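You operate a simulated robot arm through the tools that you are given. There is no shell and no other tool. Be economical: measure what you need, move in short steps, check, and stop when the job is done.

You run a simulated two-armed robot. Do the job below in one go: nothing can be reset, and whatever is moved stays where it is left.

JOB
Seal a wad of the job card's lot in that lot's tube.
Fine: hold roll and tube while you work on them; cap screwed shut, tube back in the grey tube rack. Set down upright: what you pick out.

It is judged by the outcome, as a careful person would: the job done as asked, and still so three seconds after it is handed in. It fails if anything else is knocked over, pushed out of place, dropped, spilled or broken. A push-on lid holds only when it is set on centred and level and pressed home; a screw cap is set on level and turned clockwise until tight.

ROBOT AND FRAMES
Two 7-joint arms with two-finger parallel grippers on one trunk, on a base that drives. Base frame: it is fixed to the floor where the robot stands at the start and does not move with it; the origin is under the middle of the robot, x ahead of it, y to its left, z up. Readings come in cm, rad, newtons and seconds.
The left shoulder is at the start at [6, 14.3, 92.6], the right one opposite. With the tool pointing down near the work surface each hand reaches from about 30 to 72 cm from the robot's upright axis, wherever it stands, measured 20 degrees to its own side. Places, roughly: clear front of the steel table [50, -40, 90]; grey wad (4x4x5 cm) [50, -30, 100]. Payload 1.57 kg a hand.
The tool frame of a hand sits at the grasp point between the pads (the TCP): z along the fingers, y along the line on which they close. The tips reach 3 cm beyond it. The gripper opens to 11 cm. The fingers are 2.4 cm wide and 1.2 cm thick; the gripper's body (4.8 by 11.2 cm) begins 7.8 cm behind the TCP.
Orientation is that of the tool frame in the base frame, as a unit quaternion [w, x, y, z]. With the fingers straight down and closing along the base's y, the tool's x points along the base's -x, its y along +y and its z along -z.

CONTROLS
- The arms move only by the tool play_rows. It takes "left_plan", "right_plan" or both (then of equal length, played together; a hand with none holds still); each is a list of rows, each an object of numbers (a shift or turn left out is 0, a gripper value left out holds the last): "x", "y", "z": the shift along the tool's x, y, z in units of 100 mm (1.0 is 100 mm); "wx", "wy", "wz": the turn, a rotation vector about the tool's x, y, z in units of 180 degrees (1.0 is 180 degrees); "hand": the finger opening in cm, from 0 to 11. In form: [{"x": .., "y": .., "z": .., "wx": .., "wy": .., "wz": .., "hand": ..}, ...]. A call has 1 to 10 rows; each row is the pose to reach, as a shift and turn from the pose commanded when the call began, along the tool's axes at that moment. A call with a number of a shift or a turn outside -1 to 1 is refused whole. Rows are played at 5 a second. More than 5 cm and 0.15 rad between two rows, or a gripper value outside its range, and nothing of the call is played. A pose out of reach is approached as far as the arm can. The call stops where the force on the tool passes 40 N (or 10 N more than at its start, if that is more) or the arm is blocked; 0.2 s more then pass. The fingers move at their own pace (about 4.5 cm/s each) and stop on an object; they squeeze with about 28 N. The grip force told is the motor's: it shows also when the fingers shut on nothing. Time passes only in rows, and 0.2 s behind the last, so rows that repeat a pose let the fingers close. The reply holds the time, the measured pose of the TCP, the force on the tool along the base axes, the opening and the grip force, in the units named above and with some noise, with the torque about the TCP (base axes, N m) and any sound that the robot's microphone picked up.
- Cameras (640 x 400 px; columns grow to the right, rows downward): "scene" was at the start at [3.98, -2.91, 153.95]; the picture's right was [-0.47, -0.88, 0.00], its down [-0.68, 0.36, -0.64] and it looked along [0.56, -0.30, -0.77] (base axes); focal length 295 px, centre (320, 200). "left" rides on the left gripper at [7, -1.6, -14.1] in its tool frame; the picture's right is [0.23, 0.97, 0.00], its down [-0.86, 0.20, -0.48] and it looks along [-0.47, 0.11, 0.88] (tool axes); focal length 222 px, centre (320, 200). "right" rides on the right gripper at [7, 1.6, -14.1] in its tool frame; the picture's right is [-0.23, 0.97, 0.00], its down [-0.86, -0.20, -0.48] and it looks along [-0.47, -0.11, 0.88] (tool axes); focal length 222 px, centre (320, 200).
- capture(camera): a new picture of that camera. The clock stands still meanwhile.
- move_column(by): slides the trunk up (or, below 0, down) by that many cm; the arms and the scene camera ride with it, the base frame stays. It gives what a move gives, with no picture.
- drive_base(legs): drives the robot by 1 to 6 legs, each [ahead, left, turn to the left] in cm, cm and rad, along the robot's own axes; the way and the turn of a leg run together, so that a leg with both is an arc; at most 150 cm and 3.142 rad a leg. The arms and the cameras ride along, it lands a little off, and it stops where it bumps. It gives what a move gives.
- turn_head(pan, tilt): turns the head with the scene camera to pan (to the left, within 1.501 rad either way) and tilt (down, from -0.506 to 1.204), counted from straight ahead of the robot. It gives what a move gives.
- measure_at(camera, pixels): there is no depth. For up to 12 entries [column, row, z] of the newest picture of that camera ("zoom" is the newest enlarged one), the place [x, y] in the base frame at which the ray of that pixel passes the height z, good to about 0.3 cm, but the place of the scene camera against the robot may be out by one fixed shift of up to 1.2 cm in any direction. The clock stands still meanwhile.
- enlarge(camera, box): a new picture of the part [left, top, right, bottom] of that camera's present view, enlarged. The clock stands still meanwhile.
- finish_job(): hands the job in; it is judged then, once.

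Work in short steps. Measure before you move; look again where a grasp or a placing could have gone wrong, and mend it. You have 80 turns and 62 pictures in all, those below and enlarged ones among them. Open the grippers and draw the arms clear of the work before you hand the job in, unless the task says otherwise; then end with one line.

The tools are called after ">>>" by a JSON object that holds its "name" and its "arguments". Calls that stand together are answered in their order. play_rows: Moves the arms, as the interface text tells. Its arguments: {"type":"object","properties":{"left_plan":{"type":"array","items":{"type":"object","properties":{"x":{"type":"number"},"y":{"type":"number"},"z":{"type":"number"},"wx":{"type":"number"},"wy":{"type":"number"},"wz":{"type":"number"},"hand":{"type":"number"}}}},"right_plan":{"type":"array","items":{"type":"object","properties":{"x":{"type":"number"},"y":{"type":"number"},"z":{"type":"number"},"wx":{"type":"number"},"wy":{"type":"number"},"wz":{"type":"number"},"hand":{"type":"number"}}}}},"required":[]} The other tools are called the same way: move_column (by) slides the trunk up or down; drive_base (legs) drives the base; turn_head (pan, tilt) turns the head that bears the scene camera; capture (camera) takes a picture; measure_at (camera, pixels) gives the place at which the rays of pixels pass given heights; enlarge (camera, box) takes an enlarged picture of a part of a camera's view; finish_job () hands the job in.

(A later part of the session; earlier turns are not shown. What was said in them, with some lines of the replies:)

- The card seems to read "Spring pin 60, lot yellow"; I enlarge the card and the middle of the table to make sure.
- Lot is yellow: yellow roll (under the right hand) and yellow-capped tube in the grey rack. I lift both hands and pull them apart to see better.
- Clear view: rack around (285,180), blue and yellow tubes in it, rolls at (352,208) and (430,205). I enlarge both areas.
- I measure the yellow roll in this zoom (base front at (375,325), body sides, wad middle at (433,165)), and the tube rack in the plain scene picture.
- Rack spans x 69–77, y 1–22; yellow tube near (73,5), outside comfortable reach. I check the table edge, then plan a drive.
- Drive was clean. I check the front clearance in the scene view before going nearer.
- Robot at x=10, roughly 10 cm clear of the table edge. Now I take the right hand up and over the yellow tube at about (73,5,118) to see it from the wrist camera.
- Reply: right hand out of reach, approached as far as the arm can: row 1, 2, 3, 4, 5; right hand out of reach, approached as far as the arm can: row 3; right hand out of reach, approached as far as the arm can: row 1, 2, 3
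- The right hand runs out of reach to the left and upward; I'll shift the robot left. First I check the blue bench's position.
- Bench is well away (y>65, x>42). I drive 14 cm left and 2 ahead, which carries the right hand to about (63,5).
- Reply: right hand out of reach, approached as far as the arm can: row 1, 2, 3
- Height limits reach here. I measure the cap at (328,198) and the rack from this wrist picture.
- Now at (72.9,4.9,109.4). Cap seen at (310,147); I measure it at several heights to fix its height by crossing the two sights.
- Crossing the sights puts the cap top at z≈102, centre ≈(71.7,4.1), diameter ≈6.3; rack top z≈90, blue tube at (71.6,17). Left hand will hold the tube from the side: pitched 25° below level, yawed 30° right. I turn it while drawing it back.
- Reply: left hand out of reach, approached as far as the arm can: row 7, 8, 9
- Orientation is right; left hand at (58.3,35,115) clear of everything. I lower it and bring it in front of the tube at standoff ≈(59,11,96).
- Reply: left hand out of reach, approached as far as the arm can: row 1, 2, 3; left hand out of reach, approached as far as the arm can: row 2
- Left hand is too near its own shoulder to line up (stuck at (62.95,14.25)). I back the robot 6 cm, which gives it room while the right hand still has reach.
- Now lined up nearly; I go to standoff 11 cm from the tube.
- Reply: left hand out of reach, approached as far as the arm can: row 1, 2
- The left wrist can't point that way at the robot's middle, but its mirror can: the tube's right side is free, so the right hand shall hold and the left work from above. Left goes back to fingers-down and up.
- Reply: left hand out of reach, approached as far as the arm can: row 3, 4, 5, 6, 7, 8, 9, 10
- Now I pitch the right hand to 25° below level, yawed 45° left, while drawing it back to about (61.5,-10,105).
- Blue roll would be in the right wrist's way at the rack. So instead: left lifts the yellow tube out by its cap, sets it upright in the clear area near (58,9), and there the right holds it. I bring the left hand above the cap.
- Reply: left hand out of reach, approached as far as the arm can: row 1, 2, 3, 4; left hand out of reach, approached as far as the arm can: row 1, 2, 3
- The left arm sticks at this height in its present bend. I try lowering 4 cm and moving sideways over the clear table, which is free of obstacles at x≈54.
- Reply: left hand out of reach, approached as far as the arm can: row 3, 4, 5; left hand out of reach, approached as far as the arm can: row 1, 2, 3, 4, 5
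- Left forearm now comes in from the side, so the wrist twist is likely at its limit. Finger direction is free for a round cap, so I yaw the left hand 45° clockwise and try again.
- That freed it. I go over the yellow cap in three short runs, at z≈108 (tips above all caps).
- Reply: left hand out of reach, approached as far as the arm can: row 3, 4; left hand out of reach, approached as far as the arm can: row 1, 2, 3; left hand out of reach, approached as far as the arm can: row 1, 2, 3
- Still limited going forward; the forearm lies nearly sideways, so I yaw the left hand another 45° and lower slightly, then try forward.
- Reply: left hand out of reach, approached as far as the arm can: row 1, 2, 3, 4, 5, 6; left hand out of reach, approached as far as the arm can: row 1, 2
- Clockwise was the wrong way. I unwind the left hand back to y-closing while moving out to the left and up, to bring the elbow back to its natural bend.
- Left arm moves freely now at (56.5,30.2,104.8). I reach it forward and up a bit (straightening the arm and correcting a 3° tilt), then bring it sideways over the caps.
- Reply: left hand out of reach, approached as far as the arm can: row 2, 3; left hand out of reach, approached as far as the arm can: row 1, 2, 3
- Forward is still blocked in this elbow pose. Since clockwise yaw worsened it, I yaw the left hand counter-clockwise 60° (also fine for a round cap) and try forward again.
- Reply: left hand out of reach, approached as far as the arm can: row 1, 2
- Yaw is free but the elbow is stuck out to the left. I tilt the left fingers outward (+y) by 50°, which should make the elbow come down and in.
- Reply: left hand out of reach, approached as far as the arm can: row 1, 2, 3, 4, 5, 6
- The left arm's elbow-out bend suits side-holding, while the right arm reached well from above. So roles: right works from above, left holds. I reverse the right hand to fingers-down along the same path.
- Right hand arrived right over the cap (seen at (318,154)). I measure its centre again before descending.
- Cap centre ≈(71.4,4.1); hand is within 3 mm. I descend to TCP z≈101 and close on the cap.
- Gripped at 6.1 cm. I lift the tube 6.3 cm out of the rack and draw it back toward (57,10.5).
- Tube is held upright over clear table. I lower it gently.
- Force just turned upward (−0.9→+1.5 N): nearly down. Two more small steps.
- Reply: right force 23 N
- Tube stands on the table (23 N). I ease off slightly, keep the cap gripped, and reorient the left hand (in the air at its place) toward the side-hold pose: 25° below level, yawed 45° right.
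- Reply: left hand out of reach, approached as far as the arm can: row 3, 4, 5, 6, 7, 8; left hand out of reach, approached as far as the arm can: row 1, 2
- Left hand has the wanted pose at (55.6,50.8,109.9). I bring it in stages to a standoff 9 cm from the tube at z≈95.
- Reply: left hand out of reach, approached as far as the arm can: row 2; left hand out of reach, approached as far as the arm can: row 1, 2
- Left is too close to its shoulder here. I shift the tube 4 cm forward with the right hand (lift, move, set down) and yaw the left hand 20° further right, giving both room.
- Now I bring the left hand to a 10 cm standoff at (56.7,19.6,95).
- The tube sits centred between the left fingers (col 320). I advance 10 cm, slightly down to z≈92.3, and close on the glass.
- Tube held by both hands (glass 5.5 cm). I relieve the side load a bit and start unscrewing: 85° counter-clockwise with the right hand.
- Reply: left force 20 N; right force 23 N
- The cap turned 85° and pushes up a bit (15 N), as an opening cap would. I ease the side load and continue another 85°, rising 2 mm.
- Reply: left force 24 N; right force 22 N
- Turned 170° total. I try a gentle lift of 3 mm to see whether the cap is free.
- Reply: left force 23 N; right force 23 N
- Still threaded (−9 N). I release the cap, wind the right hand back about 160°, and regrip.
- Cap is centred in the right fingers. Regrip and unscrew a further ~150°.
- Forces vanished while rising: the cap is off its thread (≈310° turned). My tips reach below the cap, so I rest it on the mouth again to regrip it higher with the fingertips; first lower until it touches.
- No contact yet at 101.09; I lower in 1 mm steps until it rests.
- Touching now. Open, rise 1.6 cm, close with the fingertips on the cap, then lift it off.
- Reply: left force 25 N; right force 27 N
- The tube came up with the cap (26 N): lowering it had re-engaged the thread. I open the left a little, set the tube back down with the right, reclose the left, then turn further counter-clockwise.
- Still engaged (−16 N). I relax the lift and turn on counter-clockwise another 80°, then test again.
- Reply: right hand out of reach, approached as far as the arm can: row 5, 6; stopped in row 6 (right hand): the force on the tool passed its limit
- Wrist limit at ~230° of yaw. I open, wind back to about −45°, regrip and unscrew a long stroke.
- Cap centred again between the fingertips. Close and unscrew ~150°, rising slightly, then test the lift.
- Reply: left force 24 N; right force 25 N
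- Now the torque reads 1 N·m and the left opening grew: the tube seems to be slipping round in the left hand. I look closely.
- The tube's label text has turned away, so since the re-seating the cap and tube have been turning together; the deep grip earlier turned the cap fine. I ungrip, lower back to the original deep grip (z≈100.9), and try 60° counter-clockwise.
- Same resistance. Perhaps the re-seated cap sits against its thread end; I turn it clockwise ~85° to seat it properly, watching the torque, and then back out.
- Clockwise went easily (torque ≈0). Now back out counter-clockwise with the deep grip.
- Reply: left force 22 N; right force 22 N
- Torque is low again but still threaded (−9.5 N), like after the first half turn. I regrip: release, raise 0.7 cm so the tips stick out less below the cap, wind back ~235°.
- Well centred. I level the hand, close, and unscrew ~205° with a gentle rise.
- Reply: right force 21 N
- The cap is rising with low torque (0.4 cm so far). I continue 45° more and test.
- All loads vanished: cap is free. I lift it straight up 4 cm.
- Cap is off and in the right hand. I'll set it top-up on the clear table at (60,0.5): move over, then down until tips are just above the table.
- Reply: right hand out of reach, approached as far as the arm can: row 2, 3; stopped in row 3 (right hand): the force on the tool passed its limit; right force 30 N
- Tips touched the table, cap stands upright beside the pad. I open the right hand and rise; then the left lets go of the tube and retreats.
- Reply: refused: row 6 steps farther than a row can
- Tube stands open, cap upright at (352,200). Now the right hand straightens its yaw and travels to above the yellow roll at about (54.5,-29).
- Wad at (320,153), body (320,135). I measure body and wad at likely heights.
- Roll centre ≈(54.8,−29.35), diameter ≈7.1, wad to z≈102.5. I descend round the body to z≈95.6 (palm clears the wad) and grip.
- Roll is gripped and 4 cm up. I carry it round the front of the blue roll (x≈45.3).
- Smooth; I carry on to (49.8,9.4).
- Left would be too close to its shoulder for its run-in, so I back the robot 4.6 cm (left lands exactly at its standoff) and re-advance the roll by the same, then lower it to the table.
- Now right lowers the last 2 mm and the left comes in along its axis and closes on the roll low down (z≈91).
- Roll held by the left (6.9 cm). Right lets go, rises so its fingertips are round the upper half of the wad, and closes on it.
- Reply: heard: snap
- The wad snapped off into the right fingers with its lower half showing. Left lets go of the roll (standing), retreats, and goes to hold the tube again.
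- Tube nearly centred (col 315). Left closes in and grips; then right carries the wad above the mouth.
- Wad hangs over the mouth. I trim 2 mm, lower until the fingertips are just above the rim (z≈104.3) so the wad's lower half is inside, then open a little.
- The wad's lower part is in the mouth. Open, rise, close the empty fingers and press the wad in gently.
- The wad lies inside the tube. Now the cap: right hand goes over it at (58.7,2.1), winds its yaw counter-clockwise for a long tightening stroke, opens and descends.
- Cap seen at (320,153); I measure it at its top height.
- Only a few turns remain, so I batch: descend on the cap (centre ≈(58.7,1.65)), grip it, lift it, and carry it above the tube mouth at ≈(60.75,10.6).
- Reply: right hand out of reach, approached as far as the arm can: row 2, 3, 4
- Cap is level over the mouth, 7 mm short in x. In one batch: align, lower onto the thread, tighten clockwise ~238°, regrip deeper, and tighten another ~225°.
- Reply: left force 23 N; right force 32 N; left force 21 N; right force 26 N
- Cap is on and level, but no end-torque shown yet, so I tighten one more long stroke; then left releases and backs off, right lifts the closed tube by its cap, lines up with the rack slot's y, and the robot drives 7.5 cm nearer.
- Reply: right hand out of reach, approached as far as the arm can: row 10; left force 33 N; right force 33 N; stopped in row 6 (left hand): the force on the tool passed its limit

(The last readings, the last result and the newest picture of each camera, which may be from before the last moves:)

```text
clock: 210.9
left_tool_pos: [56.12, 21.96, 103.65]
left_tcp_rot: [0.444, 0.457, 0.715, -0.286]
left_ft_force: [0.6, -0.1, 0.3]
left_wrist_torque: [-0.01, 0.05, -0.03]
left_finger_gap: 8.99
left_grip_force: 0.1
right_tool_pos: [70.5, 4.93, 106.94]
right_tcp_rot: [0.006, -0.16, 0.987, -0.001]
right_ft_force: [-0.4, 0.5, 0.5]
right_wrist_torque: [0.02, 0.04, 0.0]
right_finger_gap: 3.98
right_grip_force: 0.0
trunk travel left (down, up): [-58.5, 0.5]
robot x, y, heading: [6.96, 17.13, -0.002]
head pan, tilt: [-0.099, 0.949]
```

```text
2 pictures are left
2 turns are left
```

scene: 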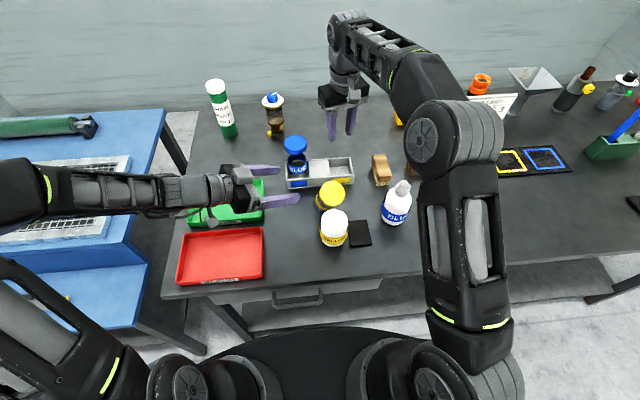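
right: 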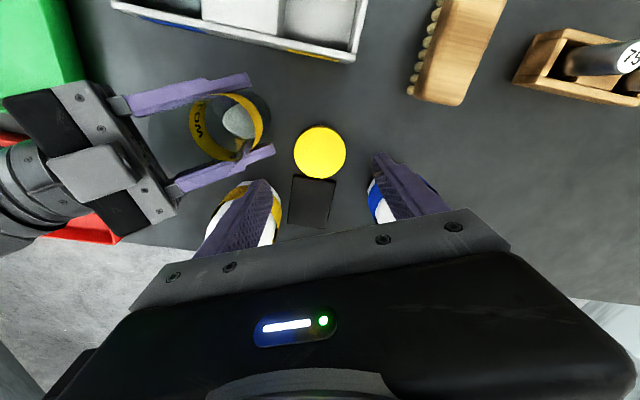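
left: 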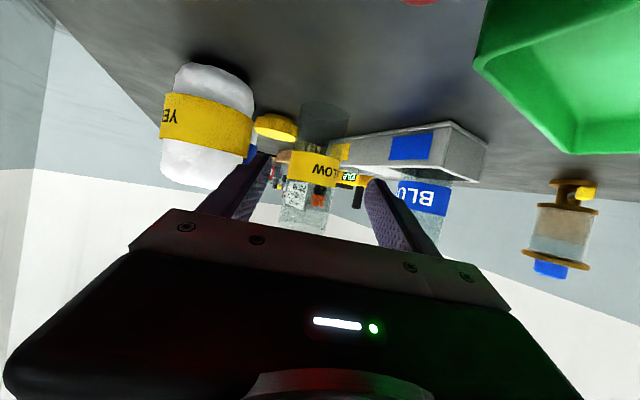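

The cap did become tight (0.9 N·m), but the last stroke twisted the tube out of both grips; it now seems displaced near (331,192). I move the right hand over that area, open, and look with both cameras, with a grid of measurements to use.

>>> {"name": "play_rows", "arguments": {"right_plan": [{"x": 0.26, "y": 0.207, "hand": 11}, {"x": 0.52, "y": 0.415}]}}

>>> {"name": "play_rows", "arguments": {"right_plan": [{"x": 0.26, "y": 0.207, "hand": 11}, {"x": 0.52, "y": 0.415}]}}

>>> {"name": "capture", "arguments": {"camera": "right"}}

>>> {"name": "measure_at", "arguments": {"camera": "right", "pixels": [[270, 100, 101.4], [320, 100, 101.4], [370, 100, 101.4], [270, 150, 101.4], [320, 150, 101.4], [370, 150, 101.4], [320, 190, 101.4], [320, 100, 91], [320, 150, 91], [320, 190, 91], [270, 150, 91], [370, 150, 91]]}}

>>> {"name": "enlarge", "arguments": {"camera": "scene", "box": [280, 140, 390, 250]}}

```text
clock: 211.5
left_tool_pos: [56.0, 21.83, 103.78]
left_tcp_rot: [0.444, 0.458, 0.715, -0.286]
left_ft_force: [0.2, -0.1, 0.5]
left_wrist_torque: [-0.02, -0.03, 0.03]
left_finger_gap: 8.99
left_grip_force: 0.0
right_tool_pos: [64.01, 7.27, 107.03]
right_tcp_rot: [0.008, -0.16, 0.987, -0.002]
right_ft_force: [0.5, -0.6, 0.6]
right_wrist_torque: [-0.01, -0.03, 0.0]
right_finger_gap: 9.21
right_grip_force: 0.0
trunk travel left (down, up): [-58.5, 0.5]
robot x, y, heading: [7.03, 16.97, -0.006]
head pan, tilt: [-0.099, 0.949]
```

```text
clock: 212.1
left_tool_pos: [56.09, 21.89, 103.64]
left_tcp_rot: [0.445, 0.457, 0.714, -0.287]
left_ft_force: [-0.1, 0.2, 0.3]
left_wrist_torque: [0.02, 0.01, -0.03]
left_finger_gap: 9.01
left_grip_force: 0.1
right_tool_pos: [57.67, 9.63, 106.87]
right_tcp_rot: [0.007, -0.16, 0.987, -0.001]
right_ft_force: [-0.1, 0.5, 0.3]
right_wrist_torque: [0.02, -0.02, 0.01]
right_finger_gap: 11.0
right_grip_force: 0.0
trunk travel left (down, up): [-58.5, 0.5]
robot x, y, heading: [6.89, 17.31, 0.001]
head pan, tilt: [-0.099, 0.949]
```

```text
1 pictures are left
```

right: 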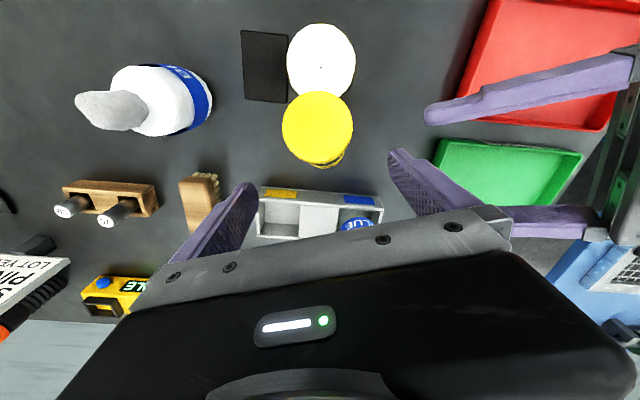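

```text
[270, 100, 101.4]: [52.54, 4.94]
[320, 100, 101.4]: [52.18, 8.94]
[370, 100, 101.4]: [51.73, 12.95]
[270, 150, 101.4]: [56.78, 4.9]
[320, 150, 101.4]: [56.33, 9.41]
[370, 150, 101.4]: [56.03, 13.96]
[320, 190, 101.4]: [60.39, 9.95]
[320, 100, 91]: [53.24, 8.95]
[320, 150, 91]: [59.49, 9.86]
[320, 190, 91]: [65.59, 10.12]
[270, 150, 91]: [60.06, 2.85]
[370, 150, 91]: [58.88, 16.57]
```

```text
3.64 times, centred on (335, 195) of scene
1 turns are left
```

zoom: 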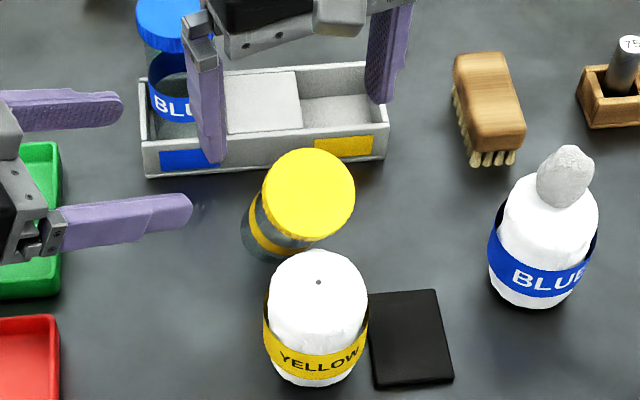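

The tube leans about 25° on the roll, cap at ≈(54.7,9.1,101), base still near (60.9,10.7). In this last batch: tilt the right hand to the tube's axis, grip the cap, lift and stand it upright on the table, let it settle and re-centre the grip, carry it to the rack slot at (71.6,4.2), lower, release, withdraw, and hand in.

>>> {"name": "play_rows", "arguments": {"left_plan": [{"z": -0.3}, {"z": -0.6}]}}

>>> {"name": "play_rows", "arguments": {"right_plan": [{"x": 0.176, "y": 0.013, "z": 0.04, "wy": -0.0463, "hand": 8.5}, {"x": 0.351, "y": 0.025, "z": 0.09, "wy": -0.0926}, {"x": 0.527, "y": 0.038, "z": 0.137, "wy": -0.139}, {"x": 0.527, "y": 0.038, "z": 0.137, "wy": -0.139}]}}

>>> {"name": "play_rows", "arguments": {"right_plan": [{"z": 0.2}, {"z": 0.4}, {"z": 0.6}, {"z": 0.6, "hand": 4}, {"z": 0.6, "hand": 4}, {"z": 0.6, "hand": 4}, {"z": 0.6, "hand": 4}]}}

>>> {"name": "play_rows", "arguments": {"right_plan": [{"x": -0.042, "z": -0.091}, {"x": -0.216, "y": -0.009, "z": -0.098}, {"x": -0.387, "y": -0.019, "z": -0.096}]}}

>>> {"name": "play_rows", "arguments": {"right_plan": [{"wy": 0.0463}, {"wy": 0.0926}, {"wy": 0.139}, {"wy": 0.139}]}}

>>> {"name": "play_rows", "arguments": {"right_plan": [{"x": -0.147, "y": -0.017}, {"x": -0.294, "y": -0.035, "z": 0.1}, {"x": -0.294, "y": -0.035, "z": 0.18}, {"x": -0.294, "y": -0.035, "z": 0.2}, {"x": -0.294, "y": -0.035, "z": 0.22}, {"x": -0.294, "y": -0.035, "z": 0.24}, {"x": -0.294, "y": -0.035, "z": 0.26}]}}

>>> {"name": "play_rows", "arguments": {"right_plan": [{"z": -0.01}, {"z": -0.01, "hand": 8}, {"z": -0.01, "hand": 8}, {"z": -0.01, "hand": 8}, {"z": -0.01, "hand": 8}]}}

>>> {"name": "play_rows", "arguments": {"right_plan": [{"wz": -0.0455}, {"wz": -0.091}, {"wz": -0.1365}, {"wz": -0.182}, {"wz": -0.2275}, {"wz": -0.273}, {"wz": -0.3185}, {"wz": -0.364}, {"wz": -0.4095}, {"wz": -0.455}]}}

>>> {"name": "play_rows", "arguments": {"right_plan": [{"hand": 4}, {"hand": 4}, {"hand": 4}, {"hand": 8}, {"hand": 8}, {"hand": 8}]}}

>>> {"name": "play_rows", "arguments": {"right_plan": [{"wz": 0.047}, {"wz": 0.094}, {"wz": 0.141}, {"wz": 0.188}, {"wz": 0.235}, {"wz": 0.282}, {"wz": 0.329}, {"wz": 0.376}, {"wz": 0.423}, {"wz": 0.47}]}}

>>> {"name": "play_rows", "arguments": {"right_plan": [{"wz": 0.043}, {"wz": 0.086}, {"wz": 0.086, "hand": 4}, {"wz": 0.086, "hand": 4}, {"wz": 0.086, "hand": 4}, {"wz": 0.086, "hand": 4}]}}

>>> {"name": "play_rows", "arguments": {"right_plan": [{"z": -0.2}, {"z": -0.42}, {"z": -0.62}, {"z": -0.62, "y": -0.31}, {"z": -0.62, "y": -0.63}]}}

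>>> {"name": "play_rows", "arguments": {"right_plan": [{"x": -0.35}, {"x": -0.7}, {"x": -1.0}]}}

>>> {"name": "play_rows", "arguments": {"right_plan": [{"x": -0.075}, {"x": -0.075}, {"x": -0.075, "z": 0.2}, {"x": -0.075, "z": 0.4}, {"x": -0.075, "z": 0.5}, {"x": -0.075, "z": 0.54}, {"x": -0.075, "z": 0.56}]}}

>>> {"name": "play_rows", "arguments": {"right_plan": [{"hand": 8.5}, {"hand": 8.5}, {"hand": 8.5}, {"z": -0.2}, {"z": -0.4}, {"z": -0.6}]}}

>>> {"name": "finish_job", "arguments": {}}

```text
clock: 212.7
left_tool_pos: [53.75, 26.83, 106.46]
left_tcp_rot: [0.445, 0.457, 0.715, -0.287]
left_ft_force: [1.2, 0.0, -1.1]
left_wrist_torque: [0.0, -0.01, -0.01]
left_finger_gap: 9.01
left_grip_force: 0.0
right_tool_pos: [57.81, 9.49, 106.82]
right_tcp_rot: [0.007, -0.16, 0.987, -0.001]
right_ft_force: [-0.2, -0.2, -0.7]
right_wrist_torque: [-0.01, -0.03, 0.02]
right_finger_gap: 10.98
right_grip_force: 0.1
trunk travel left (down, up): [-58.5, 0.5]
robot x, y, heading: [6.62, 17.38, -0.003]
head pan, tilt: [-0.099, 0.949]
```

```text
clock: 213.7
left_tool_pos: [53.95, 26.82, 106.43]
left_tcp_rot: [0.444, 0.458, 0.715, -0.287]
left_ft_force: [0.1, -0.1, -0.1]
left_wrist_torque: [0.0, -0.02, 0.02]
left_finger_gap: 8.99
left_grip_force: 0.1
right_tool_pos: [52.58, 8.24, 105.4]
right_tcp_rot: [0.223, -0.156, 0.962, 0.033]
right_ft_force: [1.6, 0.1, -0.1]
right_wrist_torque: [0.01, 0.01, -0.01]
right_finger_gap: 8.5
right_grip_force: 0.0
trunk travel left (down, up): [-58.5, 0.5]
robot x, y, heading: [7.11, 17.09, -0.0]
head pan, tilt: [-0.099, 0.949]
```

```text
clock: 215.3
left_tool_pos: [53.79, 26.75, 106.54]
left_tcp_rot: [0.444, 0.458, 0.715, -0.286]
left_ft_force: [-0.2, 0.1, 0.7]
left_wrist_torque: [-0.02, -0.01, -0.03]
left_finger_gap: 9.0
left_grip_force: 0.1
right_tool_pos: [55.02, 9.19, 100.03]
right_tcp_rot: [0.221, -0.157, 0.962, 0.033]
right_ft_force: [0.0, 0.6, 0.6]
right_wrist_torque: [-0.02, -0.02, -0.01]
right_finger_gap: 6.03
right_grip_force: 28.5
trunk travel left (down, up): [-58.5, 0.5]
robot x, y, heading: [7.04, 17.15, -0.003]
head pan, tilt: [-0.099, 0.949]
```

```text
clock: 216.1
left_tool_pos: [53.86, 26.71, 106.5]
left_tcp_rot: [0.444, 0.458, 0.715, -0.286]
left_ft_force: [0.4, -1.6, 1.4]
left_wrist_torque: [-0.02, 0.0, 0.04]
left_finger_gap: 9.02
left_grip_force: 0.0
right_tool_pos: [58.09, 9.91, 102.76]
right_tcp_rot: [0.222, -0.157, 0.962, 0.032]
right_ft_force: [1.3, -0.8, -0.6]
right_wrist_torque: [0.01, 0.03, -0.01]
right_finger_gap: 6.01
right_grip_force: 28.7
trunk travel left (down, up): [-58.5, 0.5]
robot x, y, heading: [6.95, 17.26, -0.002]
head pan, tilt: [-0.099, 0.949]
```

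```text
clock: 217.1
left_tool_pos: [53.76, 26.64, 106.52]
left_tcp_rot: [0.444, 0.458, 0.715, -0.286]
left_ft_force: [-1.0, -0.8, 0.2]
left_wrist_torque: [0.0, -0.04, -0.02]
left_finger_gap: 9.01
left_grip_force: 0.2
right_tool_pos: [58.03, 9.96, 102.7]
right_tcp_rot: [0.007, -0.159, 0.987, -0.002]
right_ft_force: [0.4, -0.3, -0.7]
right_wrist_torque: [0.02, -0.01, 0.01]
right_finger_gap: 6.01
right_grip_force: 28.2
trunk travel left (down, up): [-58.5, 0.5]
robot x, y, heading: [6.73, 17.01, -0.003]
head pan, tilt: [-0.099, 0.949]
```

```text
clock: 218.7
left_tool_pos: [53.74, 26.81, 106.59]
left_tcp_rot: [0.446, 0.457, 0.714, -0.286]
left_ft_force: [-1.0, 0.1, 0.3]
left_wrist_torque: [-0.01, 0.01, 0.0]
left_finger_gap: 8.99
left_grip_force: 0.0
right_tool_pos: [61.09, 10.41, 100.19]
right_tcp_rot: [0.009, -0.159, 0.987, -0.001]
right_ft_force: [-0.9, -1.5, 10.7]
right_wrist_torque: [-0.03, 0.39, 0.02]
right_finger_gap: 6.01
right_grip_force: 28.1
trunk travel left (down, up): [-58.5, 0.5]
robot x, y, heading: [6.97, 17.37, -0.001]
head pan, tilt: [-0.099, 0.949]
```

```text
clock: 219.9
left_tool_pos: [53.85, 26.7, 106.42]
left_tcp_rot: [0.445, 0.457, 0.716, -0.285]
left_ft_force: [0.6, 0.5, -0.4]
left_wrist_torque: [0.0, -0.03, 0.02]
left_finger_gap: 8.99
left_grip_force: 0.1
right_tool_pos: [61.1, 10.52, 100.28]
right_tcp_rot: [0.008, -0.16, 0.987, -0.001]
right_ft_force: [-0.1, -1.0, 0.4]
right_wrist_torque: [-0.02, 0.03, 0.0]
right_finger_gap: 8.0
right_grip_force: 0.1
trunk travel left (down, up): [-58.5, 0.5]
robot x, y, heading: [6.82, 17.18, 0.003]
head pan, tilt: [-0.099, 0.949]
```

```text
clock: 222.1
left_tool_pos: [53.94, 26.83, 106.49]
left_tcp_rot: [0.445, 0.457, 0.715, -0.286]
left_ft_force: [-0.7, -0.5, 0.0]
left_wrist_torque: [0.01, 0.04, -0.02]
left_finger_gap: 9.0
left_grip_force: 0.0
right_tool_pos: [61.12, 10.51, 100.14]
right_tcp_rot: [-0.005, 0.769, -0.639, 0.006]
right_ft_force: [-0.8, -0.5, 0.1]
right_wrist_torque: [0.03, -0.01, 0.03]
right_finger_gap: 7.99
right_grip_force: 0.0
trunk travel left (down, up): [-58.5, 0.5]
robot x, y, heading: [7.01, 17.15, -0.005]
head pan, tilt: [-0.099, 0.949]
```

```text
clock: 223.5
left_tool_pos: [53.9, 26.86, 106.42]
left_tcp_rot: [0.444, 0.458, 0.715, -0.286]
left_ft_force: [-0.9, 0.5, 0.1]
left_wrist_torque: [-0.01, 0.02, -0.03]
left_finger_gap: 9.0
left_grip_force: 0.1
right_tool_pos: [61.06, 10.53, 100.06]
right_tcp_rot: [-0.005, 0.768, -0.64, 0.006]
right_ft_force: [-0.5, 0.2, 0.3]
right_wrist_torque: [0.02, 0.02, 0.01]
right_finger_gap: 7.99
right_grip_force: 0.2
trunk travel left (down, up): [-58.5, 0.5]
robot x, y, heading: [6.85, 17.32, -0.003]
head pan, tilt: [-0.099, 0.949]
```

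```text
clock: 225.7
left_tool_pos: [53.76, 26.69, 106.45]
left_tcp_rot: [0.444, 0.458, 0.715, -0.286]
left_ft_force: [0.7, 0.0, -0.2]
left_wrist_torque: [-0.01, 0.03, -0.02]
left_finger_gap: 8.98
left_grip_force: 0.1
right_tool_pos: [61.11, 10.45, 100.15]
right_tcp_rot: [0.008, -0.136, 0.991, -0.001]
right_ft_force: [-0.6, -0.4, 0.5]
right_wrist_torque: [-0.01, -0.01, 0.02]
right_finger_gap: 8.03
right_grip_force: 0.1
trunk travel left (down, up): [-58.5, 0.5]
robot x, y, heading: [6.86, 16.85, 0.005]
head pan, tilt: [-0.099, 0.949]
```

```text
clock: 227.1
left_tool_pos: [53.76, 26.79, 106.51]
left_tcp_rot: [0.445, 0.457, 0.715, -0.286]
left_ft_force: [-0.1, 0.3, 0.5]
left_wrist_torque: [-0.01, 0.02, 0.0]
left_finger_gap: 8.99
left_grip_force: 0.1
right_tool_pos: [61.13, 10.5, 100.12]
right_tcp_rot: [0.008, -0.002, 1.0, -0.001]
right_ft_force: [-0.5, -0.1, 0.3]
right_wrist_torque: [-0.03, 0.04, -0.03]
right_finger_gap: 6.03
right_grip_force: 27.8
trunk travel left (down, up): [-58.5, 0.5]
robot x, y, heading: [6.96, 17.25, -0.0]
head pan, tilt: [-0.099, 0.949]
```

```text
clock: 228.3
left_tool_pos: [53.76, 26.7, 106.53]
left_tcp_rot: [0.444, 0.458, 0.715, -0.286]
left_ft_force: [0.3, -0.5, -0.7]
left_wrist_torque: [-0.02, -0.02, 0.03]
left_finger_gap: 8.99
left_grip_force: 0.0
right_tool_pos: [61.26, 4.41, 106.2]
right_tcp_rot: [0.008, -0.003, 1.0, 0.0]
right_ft_force: [-0.5, 0.8, -0.5]
right_wrist_torque: [-0.01, 0.0, 0.0]
right_finger_gap: 6.04
right_grip_force: 28.2
trunk travel left (down, up): [-58.5, 0.5]
robot x, y, heading: [7.22, 17.26, -0.006]
head pan, tilt: [-0.099, 0.949]
```

```text
clock: 229.1
left_tool_pos: [53.89, 26.79, 106.39]
left_tcp_rot: [0.444, 0.458, 0.715, -0.287]
left_ft_force: [-0.1, 0.7, 0.0]
left_wrist_torque: [-0.03, 0.01, -0.01]
left_finger_gap: 9.01
left_grip_force: 0.1
right_tool_pos: [70.97, 4.2, 106.54]
right_tcp_rot: [0.007, -0.003, 1.0, 0.0]
right_ft_force: [0.6, -0.4, -1.1]
right_wrist_torque: [-0.01, 0.02, 0.01]
right_finger_gap: 6.03
right_grip_force: 27.9
trunk travel left (down, up): [-58.5, 0.5]
robot x, y, heading: [7.12, 17.34, 0.0]
head pan, tilt: [-0.099, 0.949]
```

```text
clock: 230.7
left_tool_pos: [53.84, 26.79, 106.55]
left_tcp_rot: [0.445, 0.457, 0.715, -0.286]
left_ft_force: [-0.7, 0.6, 0.4]
left_wrist_torque: [0.01, -0.01, 0.03]
left_finger_gap: 8.98
left_grip_force: 0.1
right_tool_pos: [71.82, 4.27, 100.9]
right_tcp_rot: [0.009, -0.003, 1.0, -0.001]
right_ft_force: [-0.7, 0.7, -1.3]
right_wrist_torque: [-0.02, 0.02, 0.01]
right_finger_gap: 6.01
right_grip_force: 27.9
right hand out of reach, approached as far as the arm can: row 1
trunk travel left (down, up): [-58.5, 0.5]
robot x, y, heading: [6.74, 17.64, 0.003]
head pan, tilt: [-0.099, 0.949]
```

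```text
clock: 232.1
left_tool_pos: [53.73, 26.67, 106.41]
left_tcp_rot: [0.445, 0.457, 0.716, -0.285]
left_ft_force: [0.6, 0.0, 0.1]
left_wrist_torque: [0.03, -0.01, 0.03]
left_finger_gap: 9.0
left_grip_force: 0.0
right_tool_pos: [71.75, 4.46, 105.96]
right_tcp_rot: [0.008, -0.002, 1.0, -0.001]
right_ft_force: [0.4, -0.5, 0.5]
right_wrist_torque: [0.04, 0.0, 0.01]
right_finger_gap: 8.51
right_grip_force: 0.1
right hand out of reach, approached as far as the arm can: row 6
trunk travel left (down, up): [-58.5, 0.5]
robot x, y, heading: [6.95, 17.16, -0.004]
head pan, tilt: [-0.099, 0.949]
```

```text
The job is handed in.
```

I handed the job in: a yellow-lot wad is in the yellow tube, the cap is screwed tight and the tube is back in the grey rack, but I took no picture after the last placing. The final tightening stroke twisted the tube out of both grips and it leaned on the yellow roll, so I stood it up again before racking it. The yellow roll was upright when last seen, but I left it near (50, 9) instead of its original place.
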